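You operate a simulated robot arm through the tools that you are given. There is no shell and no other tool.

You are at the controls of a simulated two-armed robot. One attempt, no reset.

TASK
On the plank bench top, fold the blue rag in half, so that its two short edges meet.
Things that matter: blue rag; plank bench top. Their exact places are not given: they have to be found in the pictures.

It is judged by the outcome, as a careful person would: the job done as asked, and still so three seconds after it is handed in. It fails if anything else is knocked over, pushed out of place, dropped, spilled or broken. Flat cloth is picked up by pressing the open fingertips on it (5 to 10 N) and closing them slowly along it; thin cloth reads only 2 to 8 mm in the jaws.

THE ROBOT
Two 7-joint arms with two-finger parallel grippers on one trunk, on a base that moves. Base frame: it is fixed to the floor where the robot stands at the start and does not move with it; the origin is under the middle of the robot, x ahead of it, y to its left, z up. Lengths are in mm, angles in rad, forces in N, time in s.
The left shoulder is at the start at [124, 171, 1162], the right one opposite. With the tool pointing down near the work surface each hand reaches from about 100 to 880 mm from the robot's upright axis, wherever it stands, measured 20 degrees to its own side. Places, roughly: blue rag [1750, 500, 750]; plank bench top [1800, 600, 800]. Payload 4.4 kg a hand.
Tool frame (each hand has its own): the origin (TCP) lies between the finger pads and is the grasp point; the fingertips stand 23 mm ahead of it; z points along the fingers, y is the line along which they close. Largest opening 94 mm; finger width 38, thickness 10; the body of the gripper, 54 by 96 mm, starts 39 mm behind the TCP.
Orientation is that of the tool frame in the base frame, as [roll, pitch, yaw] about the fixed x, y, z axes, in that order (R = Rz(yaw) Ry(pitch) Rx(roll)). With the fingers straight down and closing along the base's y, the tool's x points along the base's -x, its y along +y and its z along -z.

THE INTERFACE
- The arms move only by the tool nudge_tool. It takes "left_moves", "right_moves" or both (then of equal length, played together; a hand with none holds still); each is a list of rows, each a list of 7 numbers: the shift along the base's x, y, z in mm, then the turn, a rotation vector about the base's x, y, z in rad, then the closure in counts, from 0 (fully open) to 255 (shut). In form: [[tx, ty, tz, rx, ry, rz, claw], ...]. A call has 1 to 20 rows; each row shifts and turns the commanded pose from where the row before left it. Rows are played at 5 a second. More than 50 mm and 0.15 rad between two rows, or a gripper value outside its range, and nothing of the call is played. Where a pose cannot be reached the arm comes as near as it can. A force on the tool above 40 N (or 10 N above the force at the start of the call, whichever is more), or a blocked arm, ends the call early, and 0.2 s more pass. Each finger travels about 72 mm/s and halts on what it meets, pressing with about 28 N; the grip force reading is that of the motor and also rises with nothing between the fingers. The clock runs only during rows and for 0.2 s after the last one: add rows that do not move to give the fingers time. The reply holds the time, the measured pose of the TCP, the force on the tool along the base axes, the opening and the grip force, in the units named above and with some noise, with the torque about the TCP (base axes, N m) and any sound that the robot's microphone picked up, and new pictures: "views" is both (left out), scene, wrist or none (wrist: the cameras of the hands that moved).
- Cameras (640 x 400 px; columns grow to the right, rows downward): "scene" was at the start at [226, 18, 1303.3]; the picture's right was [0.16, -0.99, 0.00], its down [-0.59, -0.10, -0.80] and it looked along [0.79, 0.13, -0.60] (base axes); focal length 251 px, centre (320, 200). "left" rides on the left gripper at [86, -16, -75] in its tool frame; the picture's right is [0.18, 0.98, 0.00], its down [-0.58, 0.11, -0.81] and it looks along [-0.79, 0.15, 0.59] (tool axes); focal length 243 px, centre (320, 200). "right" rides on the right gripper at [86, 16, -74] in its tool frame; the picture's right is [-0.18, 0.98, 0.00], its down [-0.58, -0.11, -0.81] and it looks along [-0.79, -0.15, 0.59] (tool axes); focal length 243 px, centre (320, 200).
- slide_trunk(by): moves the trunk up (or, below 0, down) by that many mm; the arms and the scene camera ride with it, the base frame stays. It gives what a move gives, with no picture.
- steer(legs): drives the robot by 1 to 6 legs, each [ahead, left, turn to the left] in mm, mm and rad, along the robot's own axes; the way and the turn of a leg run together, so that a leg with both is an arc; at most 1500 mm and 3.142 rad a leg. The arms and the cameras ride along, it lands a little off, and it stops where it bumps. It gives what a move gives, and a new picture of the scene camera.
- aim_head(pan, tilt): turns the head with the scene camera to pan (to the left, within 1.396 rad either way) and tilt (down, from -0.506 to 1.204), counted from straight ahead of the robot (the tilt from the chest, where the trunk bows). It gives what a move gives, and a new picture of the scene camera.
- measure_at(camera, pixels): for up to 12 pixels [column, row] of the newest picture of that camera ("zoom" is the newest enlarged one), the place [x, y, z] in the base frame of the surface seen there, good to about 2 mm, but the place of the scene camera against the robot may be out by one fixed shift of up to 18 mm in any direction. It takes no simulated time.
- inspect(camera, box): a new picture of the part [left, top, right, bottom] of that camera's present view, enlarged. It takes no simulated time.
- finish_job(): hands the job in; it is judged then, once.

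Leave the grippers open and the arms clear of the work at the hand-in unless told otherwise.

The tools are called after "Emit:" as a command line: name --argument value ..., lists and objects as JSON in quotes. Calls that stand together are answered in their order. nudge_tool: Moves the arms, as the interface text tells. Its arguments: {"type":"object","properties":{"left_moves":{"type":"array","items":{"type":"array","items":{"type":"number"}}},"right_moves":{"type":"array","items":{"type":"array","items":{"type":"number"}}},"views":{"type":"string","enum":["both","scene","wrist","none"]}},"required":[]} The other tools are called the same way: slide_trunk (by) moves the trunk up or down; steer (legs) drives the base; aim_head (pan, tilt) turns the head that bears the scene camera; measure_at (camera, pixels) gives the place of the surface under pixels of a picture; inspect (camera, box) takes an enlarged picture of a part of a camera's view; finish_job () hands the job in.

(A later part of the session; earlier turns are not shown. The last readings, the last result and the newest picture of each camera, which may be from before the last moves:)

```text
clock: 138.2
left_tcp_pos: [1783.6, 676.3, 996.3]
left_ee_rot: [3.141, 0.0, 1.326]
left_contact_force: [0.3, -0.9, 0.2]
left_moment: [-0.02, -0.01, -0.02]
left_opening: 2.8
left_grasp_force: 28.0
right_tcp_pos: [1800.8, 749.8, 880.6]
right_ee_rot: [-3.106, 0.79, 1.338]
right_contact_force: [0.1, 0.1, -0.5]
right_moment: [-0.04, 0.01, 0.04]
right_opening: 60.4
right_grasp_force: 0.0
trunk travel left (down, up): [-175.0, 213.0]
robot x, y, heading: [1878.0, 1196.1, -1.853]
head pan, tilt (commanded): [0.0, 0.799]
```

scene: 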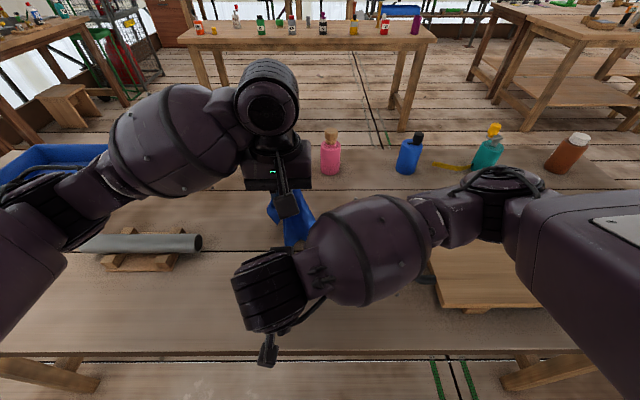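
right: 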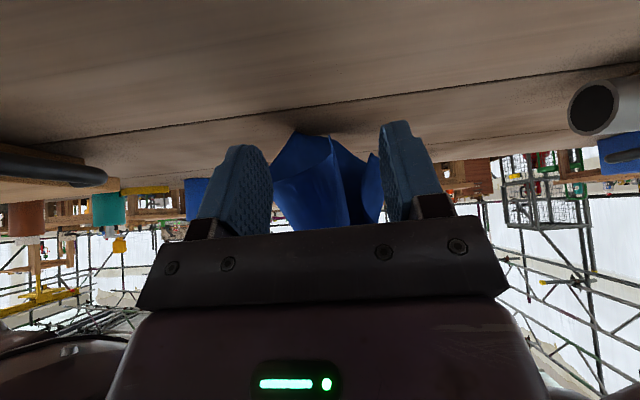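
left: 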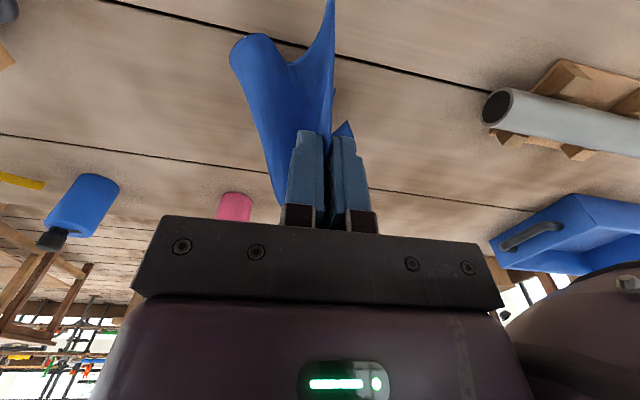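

Tilt is now 45°. I'll approach so the flap enters the jaws: TCP to ≈(1791.5,702,860).

Emit:
nudge_tool --right_moves '[[-2.4, -12, -5.2, 0, 0, 0, 92], [-2.4, -12, -5.2, 0, 0, 0, 92], [-2.4, -12, -5.2, 0, 0, 0, 92], [-2.1, -11.8, -5.0, 0, 0, 0, 92], [0, 0, 0, 0, 0, 0, 92]]' --views "both"

Emit:
inspect --camera "right" --box '[220, 80, 440, 217]'

```text
clock: 139.4
left_tcp_pos: [1783.2, 677.3, 997.2]
left_ee_rot: [-3.139, 0.001, 1.325]
left_contact_force: [-0.4, 0.0, -0.3]
left_moment: [-0.01, -0.02, -0.03]
left_opening: 2.7
left_grasp_force: 28.8
right_tcp_pos: [1794.2, 701.4, 860.4]
right_ee_rot: [-3.107, 0.79, 1.337]
right_contact_force: [-0.3, 0.3, 0.6]
right_moment: [-0.03, 0.0, 0.01]
right_opening: 59.7
right_grasp_force: 0.0
trunk travel left (down, up): [-175.0, 213.0]
robot x, y, heading: [1872.0, 1195.6, -1.857]
head pan, tilt (commanded): [0.0, 0.799]
```

scene: 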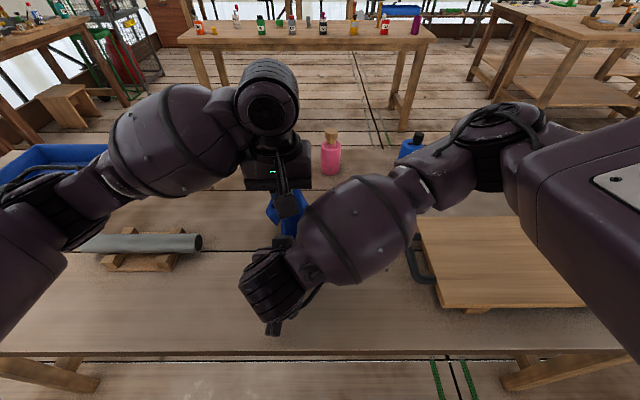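
right: 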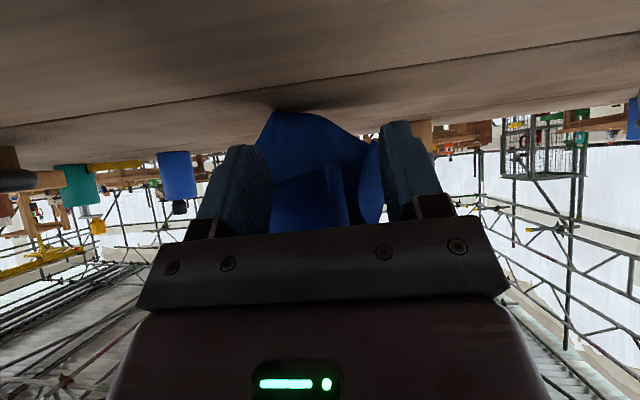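

```text
2.91 times, centred on (330, 148) of right
```

zoom: 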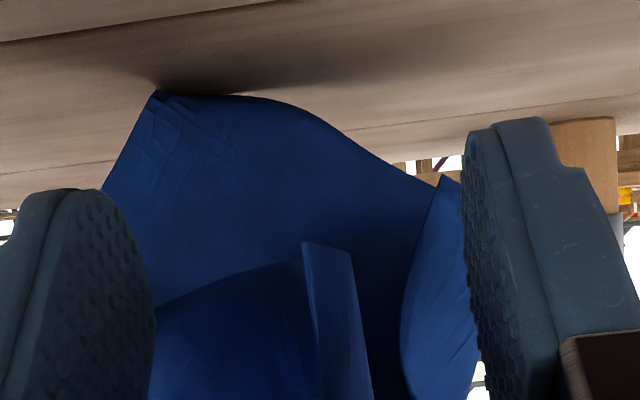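

C's tip is inside the jaws, laterally centered. A quick measurement, then close gently.

Emit:
measure_at --camera "zoom" --pixels '[[310, 255], [340, 260], [330, 300], [345, 350], [355, 390], [290, 300], [240, 320], [200, 320], [430, 250], [420, 350]]'

Emit:
nudge_tool --right_moves '[[0, 0, 0, 0, 0, 0, 120], [0, 0, 0, 0, 0, 0, 150], [0, 0, 0, 0, 0, 0, 180], [0, 0, 0, 0, 0, 0, 205], [0, 0, 0, 0, 0, 0, 220]]' --views "wrist"

Emit:
inspect --camera "right" --box '[220, 80, 440, 217]'

```text
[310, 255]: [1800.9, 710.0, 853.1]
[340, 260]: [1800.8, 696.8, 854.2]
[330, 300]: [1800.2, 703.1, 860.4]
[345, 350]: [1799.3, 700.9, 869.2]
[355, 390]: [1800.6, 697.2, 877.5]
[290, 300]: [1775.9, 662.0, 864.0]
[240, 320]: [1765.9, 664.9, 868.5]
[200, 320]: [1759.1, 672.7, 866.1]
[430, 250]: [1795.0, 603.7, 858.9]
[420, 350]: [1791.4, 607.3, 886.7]
```

```text
clock: 140.6
left_tcp_pos: [1783.6, 676.1, 997.1]
left_ee_rot: [3.139, 0.0, 1.325]
left_contact_force: [-0.3, 0.4, 0.5]
left_moment: [0.0, 0.01, 0.02]
left_opening: 2.8
left_grasp_force: 28.3
right_tcp_pos: [1792.3, 701.3, 860.8]
right_ee_rot: [-3.105, 0.788, 1.339]
right_contact_force: [-0.7, 0.5, -0.4]
right_moment: [0.01, 0.02, -0.02]
right_opening: 13.0
right_grasp_force: 0.0
trunk travel left (down, up): [-175.0, 213.0]
robot x, y, heading: [1873.6, 1191.4, -1.853]
head pan, tilt (commanded): [0.0, 0.799]
```

right: 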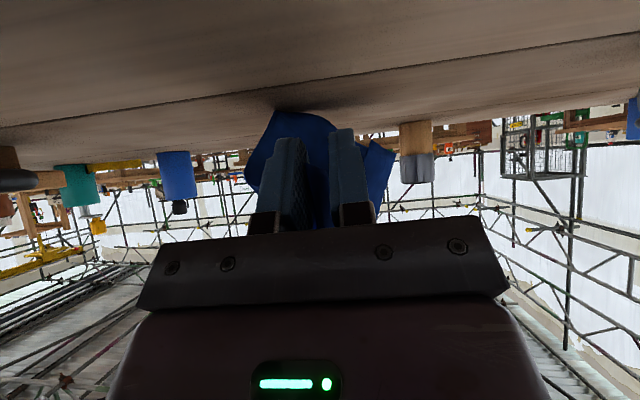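

```text
2.91 times, centred on (330, 148) of right
```

zoom: 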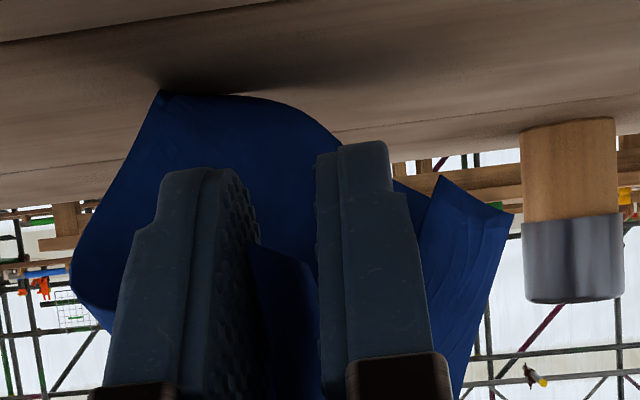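

C is between the pads. Finish closing.

Emit:
nudge_tool --right_moves '[[0, 0, 0, 0, 0, 0, 228], [0, 0, 0, 0, 0, 0, 236], [0, 0, 0, 0, 0, 0, 244], [0, 0, 0, 0, 0, 0, 252], [0, 0, 0, 0, 0, 0, 255], [0, 0, 0, 0, 0, 0, 255]]' --views "wrist"

Emit:
inspect --camera "right" --box '[220, 80, 440, 217]'

Emit:
inspect --camera "left" --box '[160, 0, 480, 200]'

```text
clock: 142.0
left_tcp_pos: [1783.5, 677.7, 996.3]
left_ee_rot: [3.141, 0.0, 1.326]
left_contact_force: [0.1, 0.7, -0.3]
left_moment: [0.0, 0.01, 0.04]
left_opening: 2.9
left_grasp_force: 28.2
right_tcp_pos: [1792.2, 701.7, 860.0]
right_ee_rot: [-3.108, 0.789, 1.339]
right_contact_force: [0.5, 0.0, -0.2]
right_moment: [-0.01, 0.01, 0.01]
right_opening: 2.4
right_grasp_force: 28.6
trunk travel left (down, up): [-175.0, 213.0]
robot x, y, heading: [1874.5, 1196.5, -1.854]
head pan, tilt (commanded): [0.0, 0.799]
```

right: 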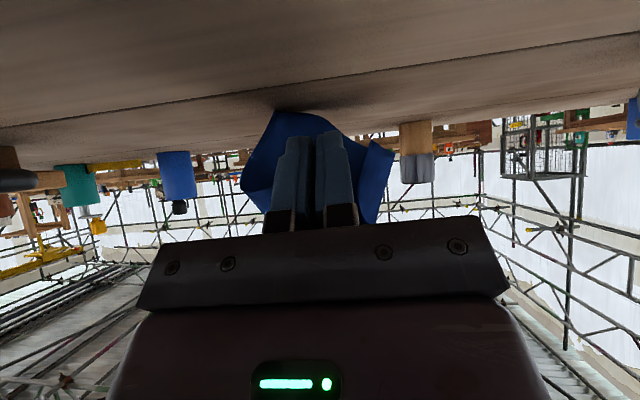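

```text
2.91 times, centred on (330, 148) of right
```

zoom: 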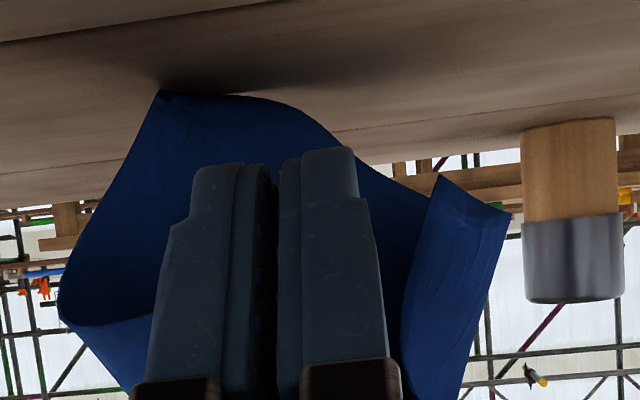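

```text
2.00 times, centred on (320, 100) of left
```

zoom: 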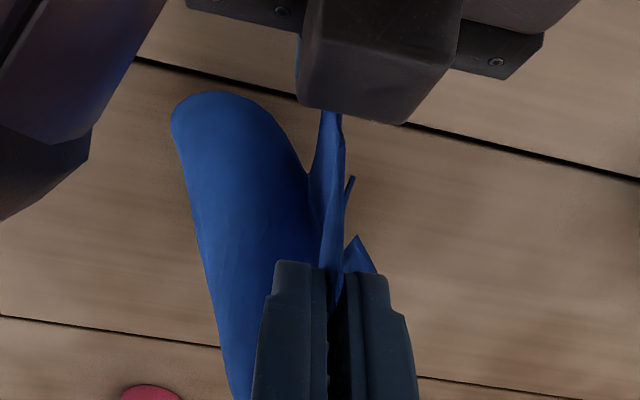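

Right reads 2.4 mm: a clean pinch on corner C. Now both hands hold the cloth. Next I want a clean pinch at D too: the right will carry C sideways (right), then become vertical and hold C high, while the left sets down its gather and re-takes D the same way. First, right moves 100 mm to its own side, out from under the left.

Emit:
nudge_tool --right_moves '[[-32, 9.2, 0, 0, 0, 0, 255], [-32, 9.2, 0, 0, 0, 0, 255], [-32, 9.2, 5, 0, 0, 0, 255], [0, 0, 0, 0, 0, 0, 255]]' --views "both"

```text
clock: 142.8
left_tcp_pos: [1781.1, 679.1, 994.0]
left_ee_rot: [-3.133, -0.002, 1.323]
left_contact_force: [-16.0, 3.3, -12.3]
left_moment: [-0.24, 0.51, 0.43]
left_opening: 2.9
left_grasp_force: 27.7
right_tcp_pos: [1705.5, 725.6, 870.2]
right_ee_rot: [-3.124, 0.797, 1.338]
right_contact_force: [15.8, -3.0, 13.6]
right_moment: [0.04, 0.46, 0.07]
right_opening: 1.8
right_grasp_force: 27.7
trunk travel left (down, up): [-175.0, 213.0]
robot x, y, heading: [1872.9, 1194.5, -1.858]
head pan, tilt (commanded): [0.0, 0.799]
stopped in row 4 (left hand): the force on the tool passed its limit at 44 N (the readings are from after the stop); the commanded pose is now the measured one
```

scene: 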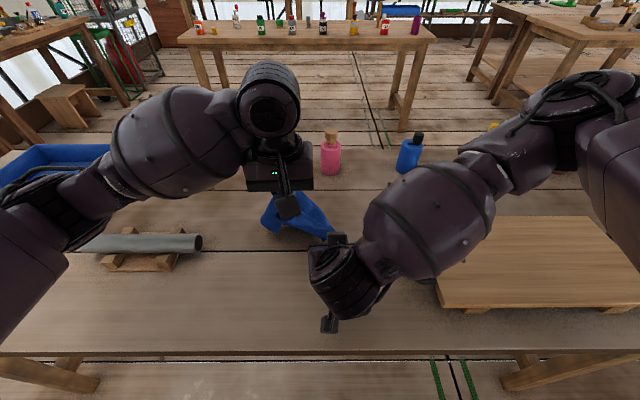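
right: 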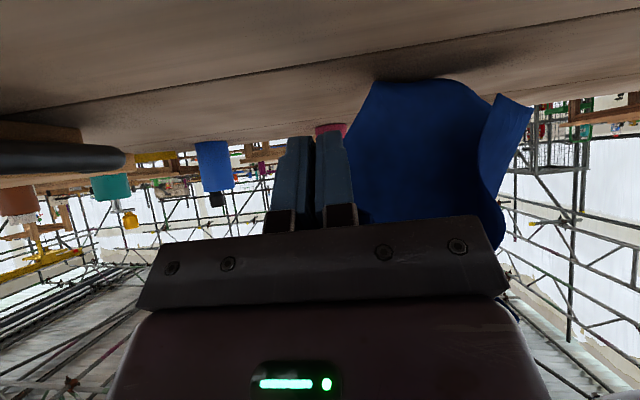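

The cloth became taut between the hands (peak 44 N). Both still hold. I'll slacken it by lowering the left 60 mm and moving the right slightly back.

Emit:
nudge_tool --left_moves '[[-2, 2, -20, 0, 0, 0, 255], [-2, 2, -20, 0, 0, 0, 255], [0, 0, -20, 0, 0, 0, 255], [0, 0, 0, 0, 0, 0, 255]]' --right_moves '[[4, -1, 8, 0, 0, 0, 255], [4, -1, 8, 0, 0, 0, 255], [0, 0, 0, 0, 0, 0, 255], [0, 0, 0, 0, 0, 0, 255]]' --views "both"

```text
clock: 143.8
left_tcp_pos: [1776.9, 681.2, 934.4]
left_ee_rot: [-3.137, -0.004, 1.322]
left_contact_force: [-0.4, -0.3, 0.0]
left_moment: [-0.01, 0.0, -0.01]
left_opening: 2.9
left_grasp_force: 27.8
right_tcp_pos: [1712.5, 724.2, 884.4]
right_ee_rot: [-3.118, 0.793, 1.336]
right_contact_force: [0.7, -0.2, 0.2]
right_moment: [-0.03, -0.01, -0.01]
right_opening: 2.1
right_grasp_force: 27.8
trunk travel left (down, up): [-175.0, 213.0]
robot x, y, heading: [1875.2, 1193.0, -1.854]
head pan, tilt (commanded): [0.0, 0.799]
```

scene: 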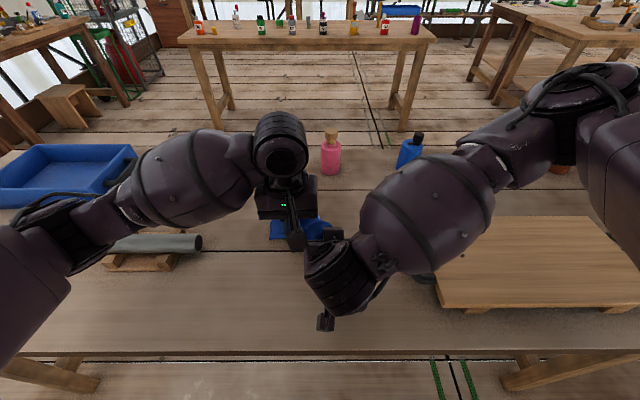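
right: 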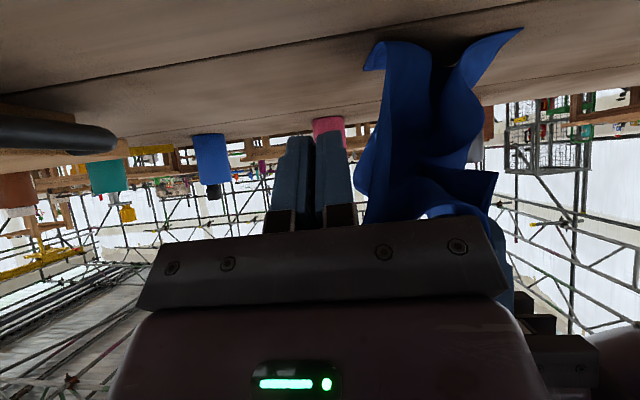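
left: 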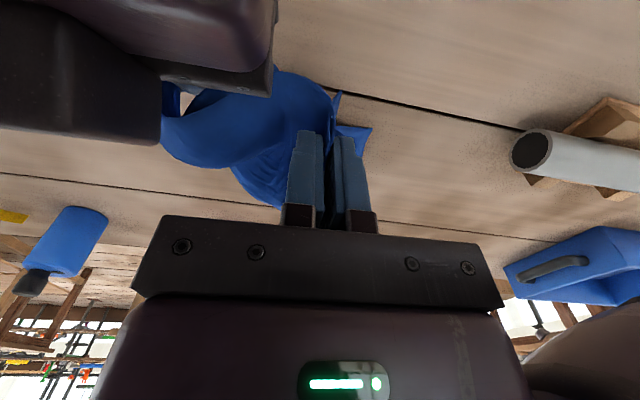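

Slack again, both holding. Now lower the left toward the table (to z≈835) with the right following slightly outward, keeping slack.

Emit:
nudge_tool --left_moves '[[0, 0, -25, 0, 0, 0, 255], [0, 0, -25, 0, 0, 0, 255], [0, 0, -25, 0, 0, 0, 255], [0, 0, -20, 0, 0, 0, 255], [0, 0, 0, 0, 0, 0, 255]]' --right_moves '[[-4, 1.2, -2, 0, 0, 0, 255], [-4, 1.2, -2, 0, 0, 0, 255], [-4, 1.2, -2, 0, 0, 0, 255], [-4, 1.2, 0, 0, 0, 0, 255], [0, 0, 0, 0, 0, 0, 255]]' --views "both"

```text
clock: 144.7
left_tcp_pos: [1772.4, 682.1, 867.5]
left_ee_rot: [-3.116, 0.007, 1.319]
left_contact_force: [-7.9, 0.8, 14.1]
left_moment: [0.44, 0.4, 0.27]
left_opening: 2.6
left_grasp_force: 28.5
right_tcp_pos: [1702.9, 731.0, 875.0]
right_ee_rot: [-3.115, 0.78, 1.347]
right_contact_force: [9.6, -0.7, -13.7]
right_moment: [0.23, 0.43, 0.07]
right_opening: 2.0
right_grasp_force: 27.8
trunk travel left (down, up): [-175.0, 213.0]
robot x, y, heading: [1873.3, 1196.4, -1.855]
head pan, tilt (commanded): [0.0, 0.799]
stopped in row 4 (left hand): the force on the tool passed its limit at 46 N (the readings are from after the stop); the commanded pose is now the measured one
```

scene: 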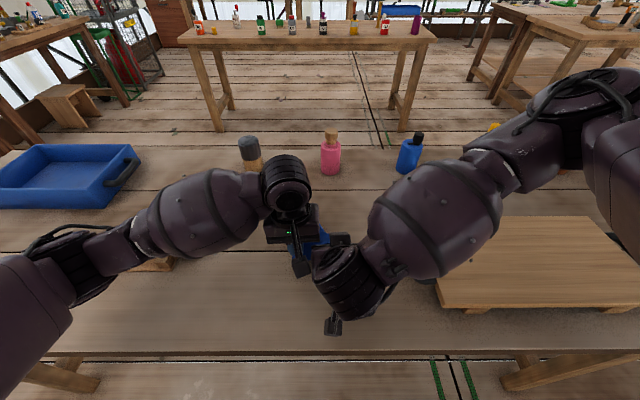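
right: 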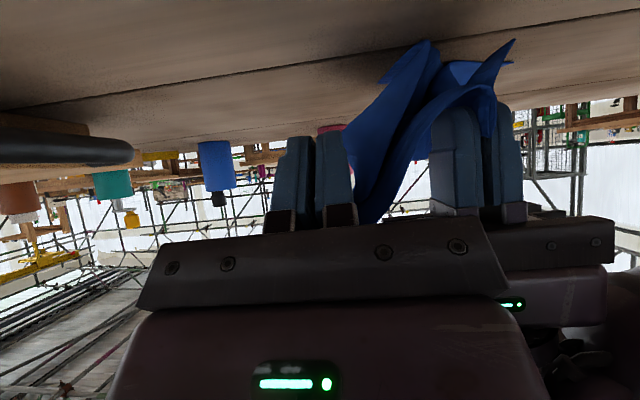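
left: 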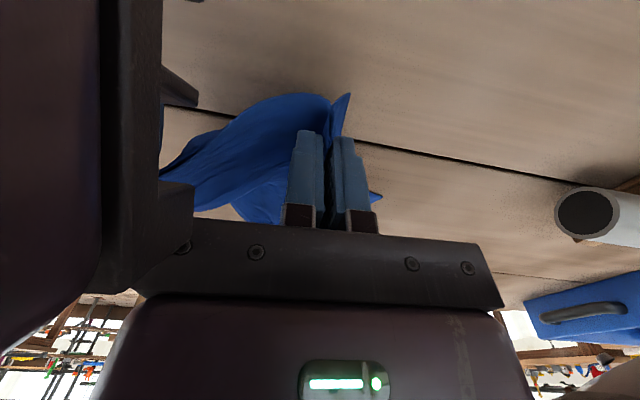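

The grippers touched each other (46 N). I'll raise the left 15 mm and move the right further sideways to separate them.

Emit:
nudge_tool --left_moves '[[0, 0, 8, 0, 0, 0, 255], [0, 0, 8, 0, 0, 0, 255], [0, 0, 0, 0, 0, 0, 255], [0, 0, 0, 0, 0, 0, 255], [0, 0, 0, 0, 0, 0, 255]]' --right_moves '[[0, 0, 0, 0, 0, 0, 255], [-8, 2.3, 0, 0, 0, 0, 255], [-8, 2.3, 0, 0, 0, 0, 255], [-8, 2.3, 0, 0, 0, 0, 255], [0, 0, 0, 0, 0, 0, 255]]' --views "both"

```text
clock: 145.9
left_tcp_pos: [1771.0, 682.6, 881.2]
left_ee_rot: [-3.112, 0.007, 1.32]
left_contact_force: [-30.9, 5.9, 18.9]
left_moment: [0.67, 0.97, 0.71]
left_opening: 3.3
left_grasp_force: 28.0
right_tcp_pos: [1680.5, 738.1, 875.8]
right_ee_rot: [-3.119, 0.783, 1.346]
right_contact_force: [31.3, -5.2, -19.3]
right_moment: [0.42, 1.01, 0.52]
right_opening: 6.7
right_grasp_force: 28.3
trunk travel left (down, up): [-175.0, 213.0]
robot x, y, heading: [1874.0, 1198.4, -1.853]
head pan, tilt (commanded): [0.0, 0.799]
```

scene: 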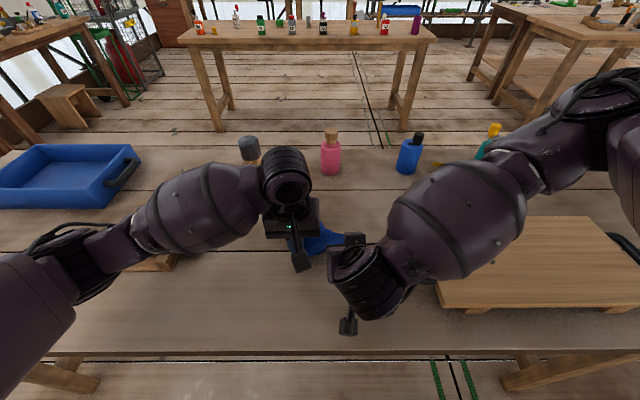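
right: 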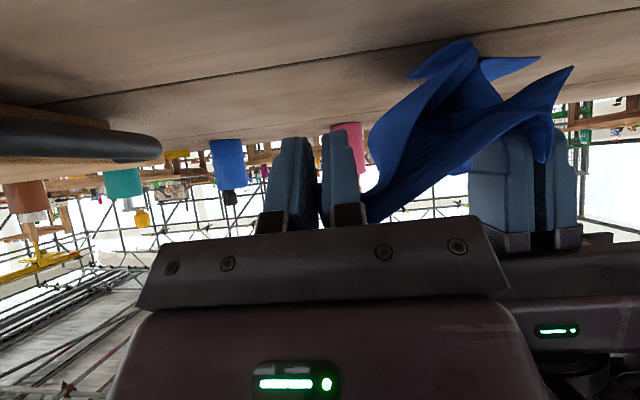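
left: 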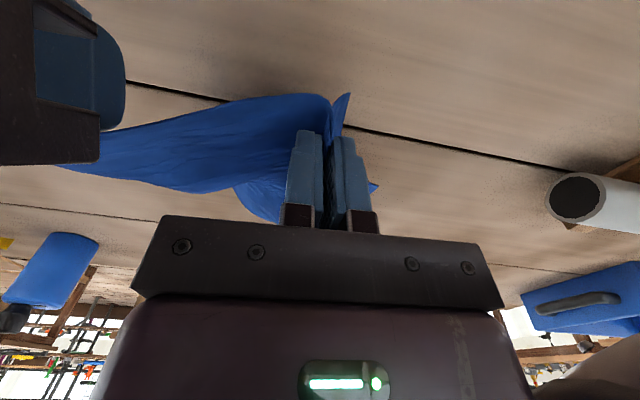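

Now the cloth itself is taut (≈36 N) between the hands. I'll slacken by bringing the right 12 mm back toward the left and lowering the left slightly.

Emit:
nudge_tool --left_moves '[[-3, 1, -3, 0, 0, 0, 255], [0, 0, -5, 0, 0, 0, 255], [0, 0, 0, 0, 0, 0, 255]]' --right_moves '[[7, -3, -2, 0, 0, 0, 255], [5, -3, -4, 0, 0, 0, 255], [0, 0, 0, 0, 0, 0, 255]]' --views "wrist"

```text
clock: 146.7
left_tcp_pos: [1770.1, 683.7, 872.3]
left_ee_rot: [-3.122, 0.003, 1.322]
left_contact_force: [-12.1, 0.7, 9.3]
left_moment: [0.25, 0.47, 0.22]
left_opening: 2.7
left_grasp_force: 28.3
right_tcp_pos: [1689.8, 730.4, 868.5]
right_ee_rot: [-3.117, 0.783, 1.346]
right_contact_force: [12.8, -1.9, -9.6]
right_moment: [0.21, 0.36, 0.25]
right_opening: 1.8
right_grasp_force: 28.1
trunk travel left (down, up): [-175.0, 213.0]
robot x, y, heading: [1872.1, 1198.0, -1.851]
head pan, tilt (commanded): [0.0, 0.799]
```

right: 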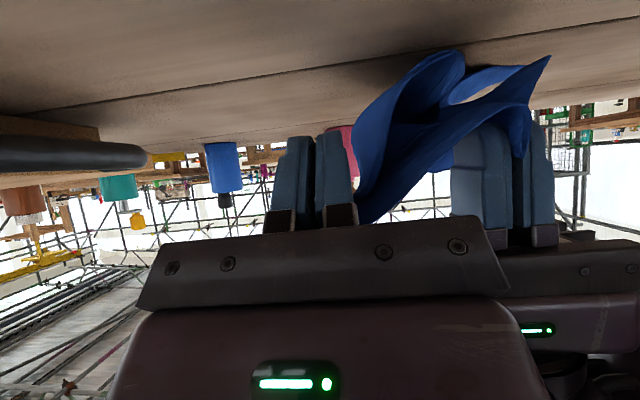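
left: 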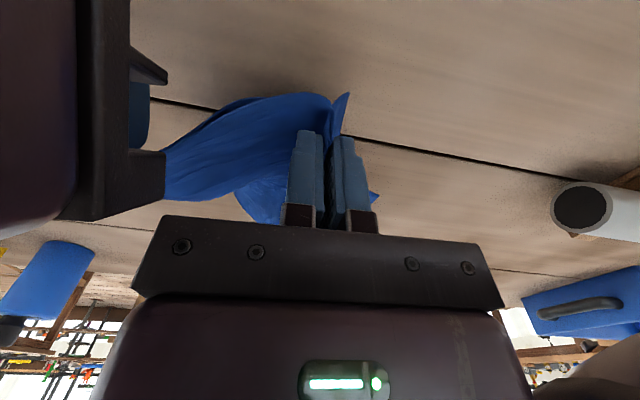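

Tension is down to ~15 N. I'll lower both by ~25 mm with a bit more slack, then open the left to release its gather.

Emit:
nudge_tool --left_moves '[[-3, 0, -8, 0, 0, 0, 255], [-2, 0, -8, 0, 0, 0, 255], [0, 0, -8, 0, 0, 0, 255], [0, 0, 0, 0, 0, 0, 200], [0, 0, 0, 0, 0, 0, 140], [0, 0, 0, 0, 0, 0, 80], [0, 0, 0, 0, 0, 0, 80]]' --right_moves '[[4, -1, -8, 0, 0, 0, 255], [2, 0, -8, 0, 0, 0, 255], [0, 0, -8, 0, 0, 0, 255], [0, 0, 0, 0, 0, 0, 255], [0, 0, 0, 0, 0, 0, 255], [0, 0, 0, 0, 0, 0, 255], [0, 0, 0, 0, 0, 0, 255]]' --views "both"

```text
clock: 148.3
left_tcp_pos: [1766.2, 684.7, 849.0]
left_ee_rot: [-3.121, 0.005, 1.322]
left_contact_force: [-1.1, -0.3, -0.8]
left_moment: [-0.03, 0.0, 0.02]
left_opening: 64.5
left_grasp_force: 0.1
right_tcp_pos: [1696.1, 730.4, 845.3]
right_ee_rot: [-3.117, 0.783, 1.345]
right_contact_force: [0.0, 0.3, -0.6]
right_moment: [0.05, 0.0, 0.0]
right_opening: 1.6
right_grasp_force: 28.4
trunk travel left (down, up): [-175.0, 213.0]
robot x, y, heading: [1872.8, 1192.7, -1.85]
head pan, tilt (commanded): [0.0, 0.799]
```

scene: 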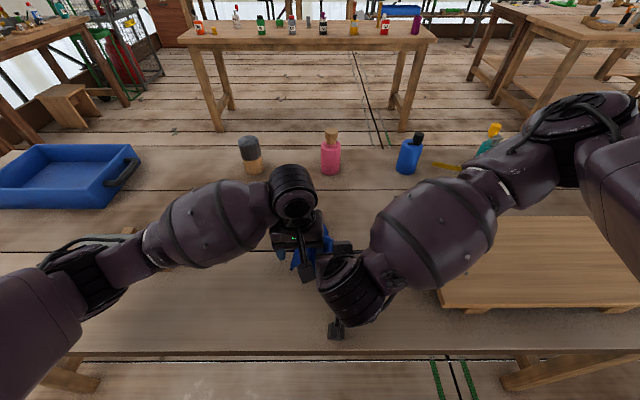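
right: 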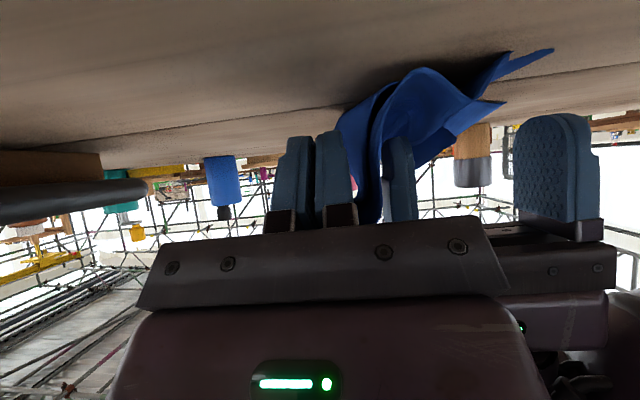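
left: 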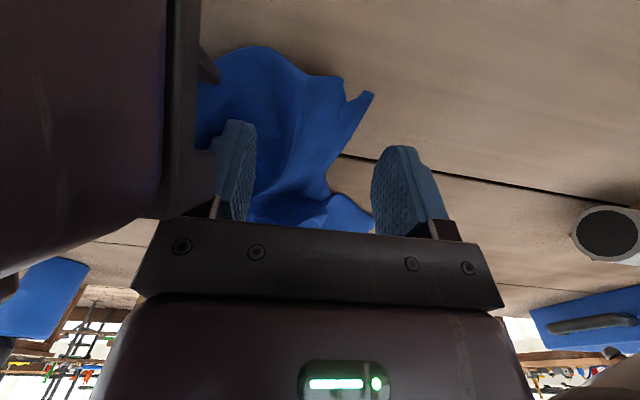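

The left released; D is visible at (372,95) in its view and the right still holds C. I'll raise the left and move it aside, then see how the cloth lies.

Emit:
nudge_tool --left_moves '[[0, 0, 25, 0, 0, 0, 80], [0, 0, 35, 0, 0, 0, 80], [0, 0, 40, 0, 0, 0, 80], [20, -5, 30, 0, 0, 0, 80], [30, 0, 0, 0, 0, 0, 80], [30, 5, 0, 0, 0, 0, 80], [0, 0, 0, 0, 0, 0, 80]]' --views "both"

Emit:
inspect --camera "scene" --box '[220, 150, 420, 275]'

```text
clock: 149.9
left_tcp_pos: [1847.3, 683.6, 978.8]
left_ee_rot: [-3.121, 0.004, 1.321]
left_contact_force: [0.0, -0.2, -0.1]
left_moment: [0.02, 0.02, -0.01]
left_opening: 64.3
left_grasp_force: 0.0
right_tcp_pos: [1696.3, 731.6, 845.4]
right_ee_rot: [-3.118, 0.785, 1.345]
right_contact_force: [0.8, -0.3, -0.1]
right_moment: [0.02, 0.05, -0.03]
right_opening: 1.7
right_grasp_force: 28.2
trunk travel left (down, up): [-175.0, 213.0]
robot x, y, heading: [1869.7, 1198.2, -1.857]
head pan, tilt (commanded): [0.0, 0.799]
```

scene: 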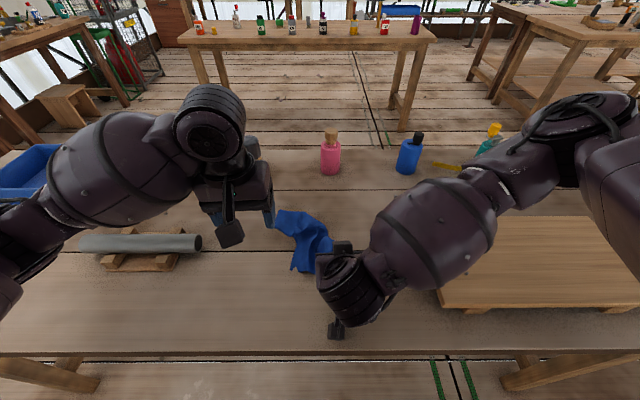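
left: 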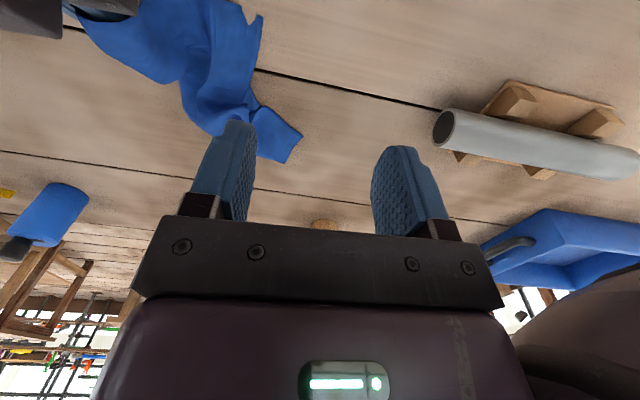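

```text
3.20 times, centred on (320, 212) of scene
```

zoom: 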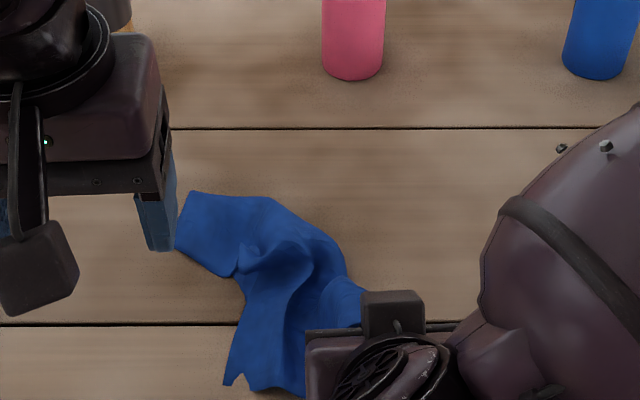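

The cloth is crumpled on the table with C in the right hand. Now I raise the right hand ~170 mm while turning it back to vertical, so the cloth hangs from C.

Emit:
nudge_tool --right_moves '[[0, 0, 20, 0, 0, 0, 255], [0, 0, 20, 0.0943, -0.0271, 0, 255], [0, 0, 20, 0.0943, -0.0271, 0, 255], [0, 0, 20, 0.0943, -0.0271, 0, 255], [0, 0, 20, 0.0943, -0.0271, 0, 255], [0, 0, 20, 0.0943, -0.0271, 0, 255], [0, 0, 20, 0.0943, -0.0271, 0, 255], [0, 0, 20, 0.0943, -0.0271, 0, 255], [0, 0, 15, 0.0943, -0.0271, 0, 255], [0, 0, 0, 0, 0, 0, 255], [0, 0, 0, 0, 0, 0, 255]]' --views "both"

Emit:
inspect --camera "left" --box '[0, 0, 320, 200]'

Emit:
inspect --camera "scene" --box '[220, 130, 420, 255]'

```text
clock: 152.3
left_tcp_pos: [1847.7, 683.0, 978.3]
left_ee_rot: [-3.12, 0.004, 1.321]
left_contact_force: [0.2, 0.5, -0.1]
left_moment: [0.01, -0.02, 0.02]
left_opening: 64.5
left_grasp_force: 0.1
right_tcp_pos: [1694.6, 730.6, 1019.5]
right_ee_rot: [3.125, -0.002, 1.33]
right_contact_force: [0.2, 0.4, 0.1]
right_moment: [0.02, 0.01, -0.01]
right_opening: 1.9
right_grasp_force: 27.2
trunk travel left (down, up): [-175.0, 213.0]
robot x, y, heading: [1874.5, 1196.8, -1.855]
head pan, tilt (commanded): [0.0, 0.799]
```

scene: 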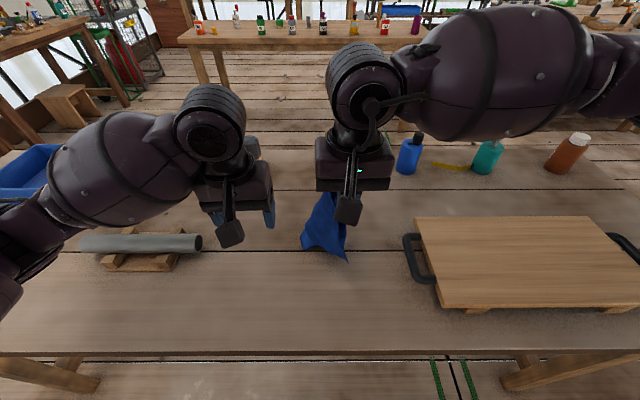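
right: 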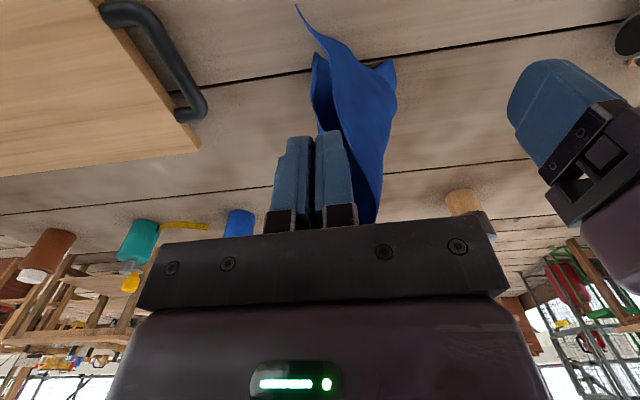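

```text
2.00 times, centred on (160, 100) of left
```

zoom: 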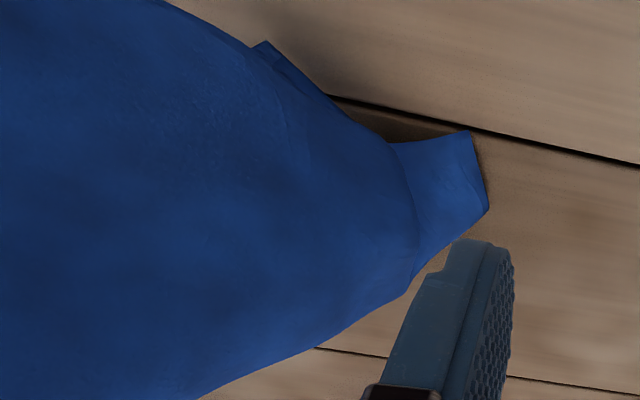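

```text
3.20 times, centred on (320, 192) of scene
```

zoom: 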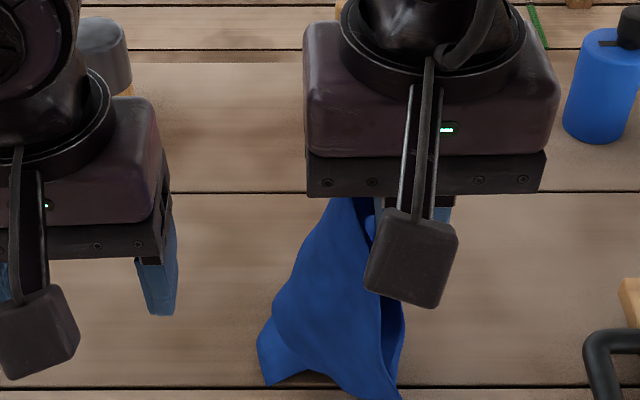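

Cloth hangs from C. I'll measure the hanging corners seen in the right view (tips at (296,8) and (388,65)) and the left view.

Emit:
inspect --camera "right" --box '[260, 0, 440, 112]'

Emit:
measure_at --camera "right" --pixels '[[297, 9], [305, 25], [315, 40], [318, 75], [330, 60], [350, 55], [370, 70], [388, 66], [393, 90], [385, 130], [350, 100], [365, 180]]'

Emit:
measure_at --camera "left" --pixels '[[132, 22], [205, 70], [232, 68], [241, 102], [200, 140], [150, 90], [110, 190], [60, 40], [160, 50]]'

```text
3.56 times, centred on (350, 56) of right
```

zoom: 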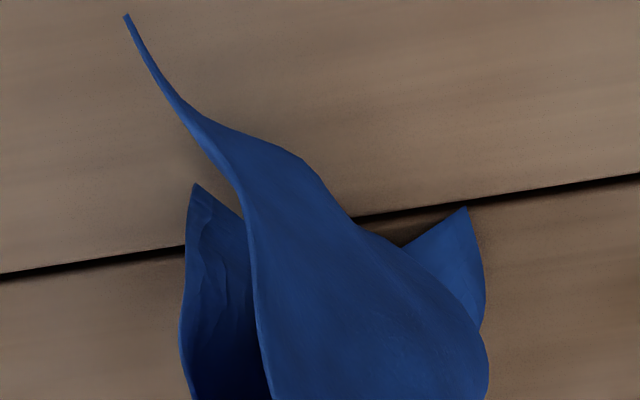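

```text
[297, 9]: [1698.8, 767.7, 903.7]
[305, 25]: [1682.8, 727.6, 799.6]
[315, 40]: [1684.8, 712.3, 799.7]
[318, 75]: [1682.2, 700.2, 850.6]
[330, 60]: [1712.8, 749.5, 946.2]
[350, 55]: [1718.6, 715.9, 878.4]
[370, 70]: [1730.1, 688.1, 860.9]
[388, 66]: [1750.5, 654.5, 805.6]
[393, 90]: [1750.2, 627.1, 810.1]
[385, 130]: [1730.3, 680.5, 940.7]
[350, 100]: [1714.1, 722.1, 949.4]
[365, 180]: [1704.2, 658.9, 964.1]
```

```text
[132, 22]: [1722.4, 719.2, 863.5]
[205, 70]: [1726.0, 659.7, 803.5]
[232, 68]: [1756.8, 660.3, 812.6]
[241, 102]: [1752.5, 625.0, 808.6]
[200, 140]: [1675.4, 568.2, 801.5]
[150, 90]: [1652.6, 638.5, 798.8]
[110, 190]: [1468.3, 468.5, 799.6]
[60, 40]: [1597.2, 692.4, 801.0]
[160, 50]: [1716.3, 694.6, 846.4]
```

The front tip (likely D) is at ≈(1699,768,904). It's a bit close to my body for the left arm, so I'll carry the hanging cloth ~75 mm further away and 50 mm left, then look again.

Emit:
nudge_tool --left_moves '[[10, 20, 0, 0, 0, 0, 80], [10, 20, 0, 0, 0, 0, 80], [0, 20, 0, 0, 0, 0, 80], [0, 20, 0, 0, 0, 0, 80], [0, 0, 0, 0, 0, 0, 80]]' --right_moves '[[7, -21, 0, 0, 0, 0, 255], [7, -21, 0, 0, 0, 0, 255], [7, -21, 0, 0, 0, 0, 255], [7, -21, 0, 0, 0, 0, 255], [0, 0, 0, 0, 0, 0, 255]]' --views "both"

Emit:
inspect --camera "right" --box '[240, 0, 440, 125]'

Emit:
inspect --camera "left" --box '[0, 0, 320, 200]'

```text
clock: 153.5
left_tcp_pos: [1865.2, 763.1, 980.1]
left_ee_rot: [-3.121, 0.005, 1.322]
left_contact_force: [-0.4, -0.6, 0.1]
left_moment: [-0.02, 0.02, -0.01]
left_opening: 64.5
left_grasp_force: 0.1
right_tcp_pos: [1725.1, 646.8, 1020.0]
right_ee_rot: [3.125, 0.0, 1.331]
right_contact_force: [1.1, 0.0, -1.3]
right_moment: [0.01, 0.01, 0.02]
right_opening: 2.0
right_grasp_force: 27.6
trunk travel left (down, up): [-175.0, 213.0]
robot x, y, heading: [1870.8, 1197.7, -1.855]
head pan, tilt (commanded): [0.0, 0.799]
```

scene: 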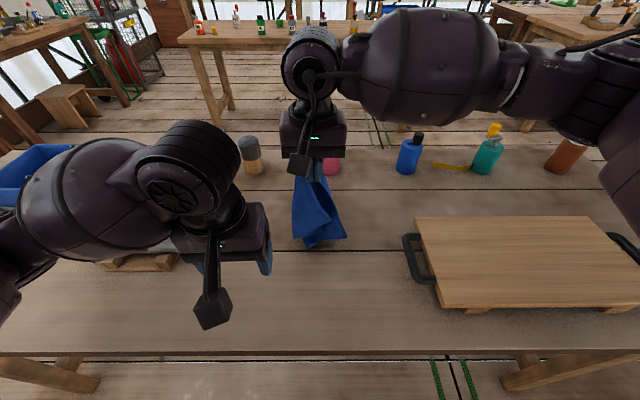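
right: 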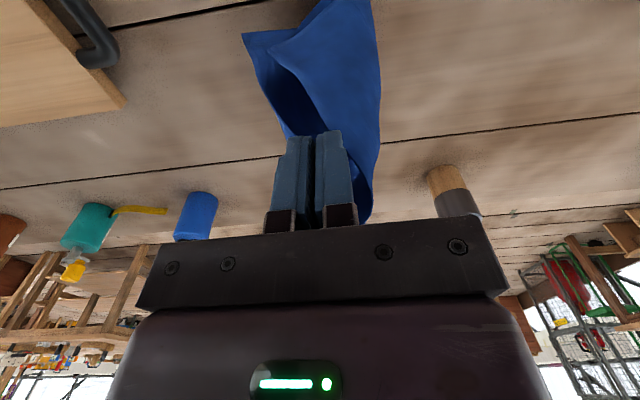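
left: 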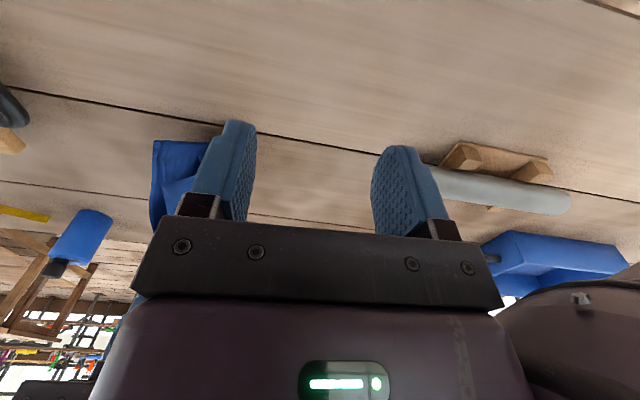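

```text
3.20 times, centred on (340, 62) of right
```

zoom: 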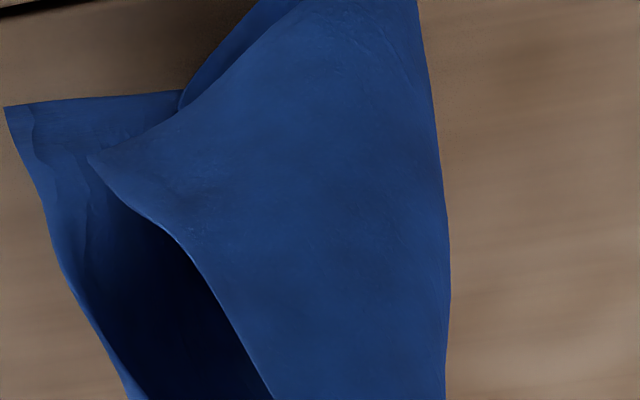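

```text
2.00 times, centred on (160, 100) of left
```

zoom: 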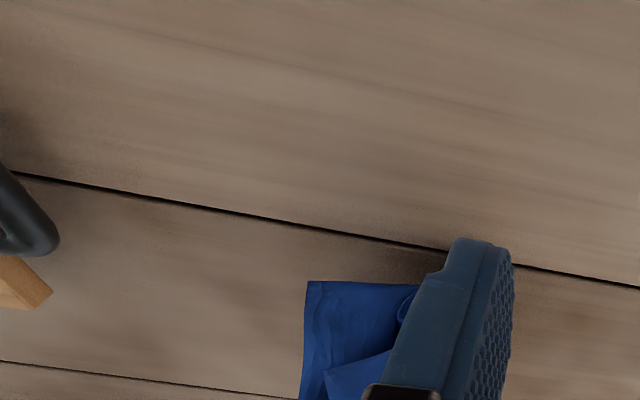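

Emit:
inspect --camera "scene" --box '[260, 150, 380, 260]'

Emit:
measure_at --camera "zoom" --pixels '[[200, 150], [250, 160], [330, 180], [200, 300], [180, 360], [260, 380], [330, 330], [420, 340], [310, 400], [300, 250], [370, 260], [240, 240]]'

```text
3.64 times, centred on (320, 205) of scene
```

zoom: 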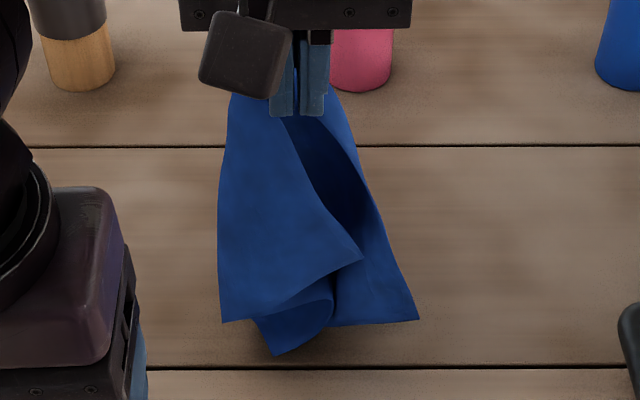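

```text
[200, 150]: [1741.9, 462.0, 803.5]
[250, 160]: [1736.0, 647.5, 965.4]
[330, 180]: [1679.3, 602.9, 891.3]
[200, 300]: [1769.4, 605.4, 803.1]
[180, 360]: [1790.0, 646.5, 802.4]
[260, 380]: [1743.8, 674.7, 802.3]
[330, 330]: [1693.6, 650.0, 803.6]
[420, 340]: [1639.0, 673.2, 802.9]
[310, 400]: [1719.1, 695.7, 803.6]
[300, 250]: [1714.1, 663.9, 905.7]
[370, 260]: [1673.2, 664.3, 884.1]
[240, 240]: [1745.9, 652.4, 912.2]
```

Very clear view: the cloth hangs from C; the front sheet has a corner at zoom (358,258), which should be D. I'll measure around it and along its edges.

Emit:
measure_at --camera "zoom" --pixels '[[353, 257], [345, 263], [338, 245], [320, 210], [300, 160], [300, 285], [260, 305], [228, 316], [224, 280], [275, 345], [320, 310], [408, 314]]'

```text
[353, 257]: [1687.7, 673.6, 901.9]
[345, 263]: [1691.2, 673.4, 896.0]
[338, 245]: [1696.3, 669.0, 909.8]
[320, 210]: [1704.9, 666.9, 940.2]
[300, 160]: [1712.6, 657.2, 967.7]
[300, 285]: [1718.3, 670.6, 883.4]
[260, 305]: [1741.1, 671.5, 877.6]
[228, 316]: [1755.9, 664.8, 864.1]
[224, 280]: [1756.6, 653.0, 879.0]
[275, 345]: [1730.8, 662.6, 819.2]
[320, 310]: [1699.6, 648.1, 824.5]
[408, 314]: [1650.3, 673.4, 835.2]
```

The geometry near D is ambiguous from here. I'll bring the left hand in front of the hanging cloth, tilted 45° with jaws open, which also gives a close-up camera view.

Emit:
nudge_tool --left_moves '[[-20, 2, -13, -0.1257, 0.0361, 0, 80], [-20, 2, -13, -0.1257, 0.0361, 0, 80], [-20, 2, -13, -0.1257, 0.0361, 0, 80], [-20, 2, -13, -0.1257, 0.0361, 0, 80], [-20, 2, -13, -0.1257, 0.0361, 0, 80], [-15, 2, -13, -0.1257, 0.0361, 0, 80], [0, 0, 0, 0, 0, 0, 80]]' --views "both"

Emit:
inspect --camera "left" --box '[160, 20, 480, 220]'

```text
clock: 155.1
left_tcp_pos: [1752.7, 776.2, 902.7]
left_ee_rot: [-3.088, 0.791, 1.332]
left_contact_force: [0.0, 0.2, 0.0]
left_moment: [-0.02, -0.02, 0.0]
left_opening: 64.3
left_grasp_force: 0.1
right_tcp_pos: [1726.5, 647.5, 1019.9]
right_ee_rot: [3.128, 0.0, 1.329]
right_contact_force: [0.4, -0.3, 0.4]
right_moment: [0.01, 0.01, -0.01]
right_opening: 2.0
right_grasp_force: 28.1
trunk travel left (down, up): [-175.0, 213.0]
robot x, y, heading: [1873.9, 1194.9, -1.859]
head pan, tilt (commanded): [0.0, 0.799]
```

scene: 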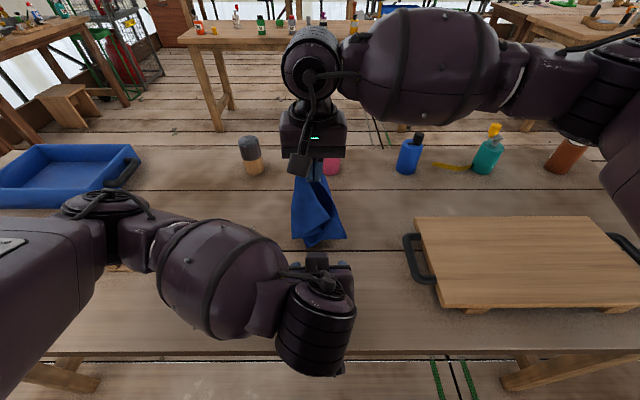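
left: 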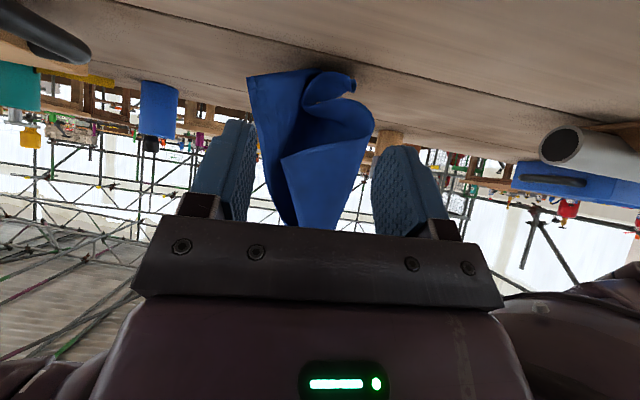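

```text
2.00 times, centred on (320, 120) of left
```

zoom: 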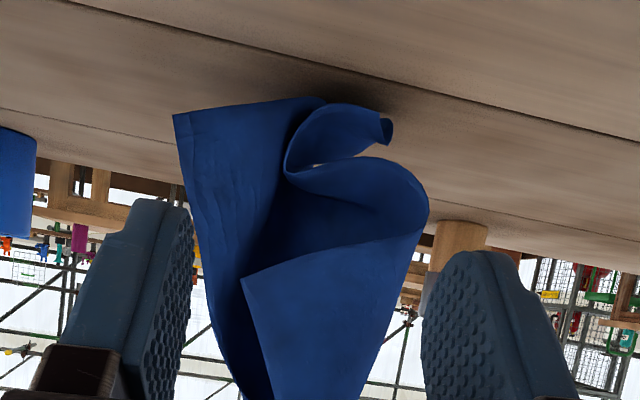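

This view is excellent (inverted): one corner at zoom (243,277) in front, another at (175,115) left-behind, another at (390,125). I'll measure these to identify which corner is which.

Emit:
measure_at --camera "zoom" --pixels '[[248, 282], [255, 330], [268, 390], [300, 260], [380, 230], [420, 215], [300, 180], [385, 130], [180, 118], [200, 220], [225, 330], [250, 105]]'

```text
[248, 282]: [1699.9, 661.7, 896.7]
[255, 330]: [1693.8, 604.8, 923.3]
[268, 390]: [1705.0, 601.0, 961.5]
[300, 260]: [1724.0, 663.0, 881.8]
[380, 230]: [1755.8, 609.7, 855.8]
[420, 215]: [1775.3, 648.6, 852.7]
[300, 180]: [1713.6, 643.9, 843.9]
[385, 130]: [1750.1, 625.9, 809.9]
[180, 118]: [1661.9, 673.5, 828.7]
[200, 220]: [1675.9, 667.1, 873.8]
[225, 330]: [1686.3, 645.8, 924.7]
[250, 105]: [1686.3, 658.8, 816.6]
```

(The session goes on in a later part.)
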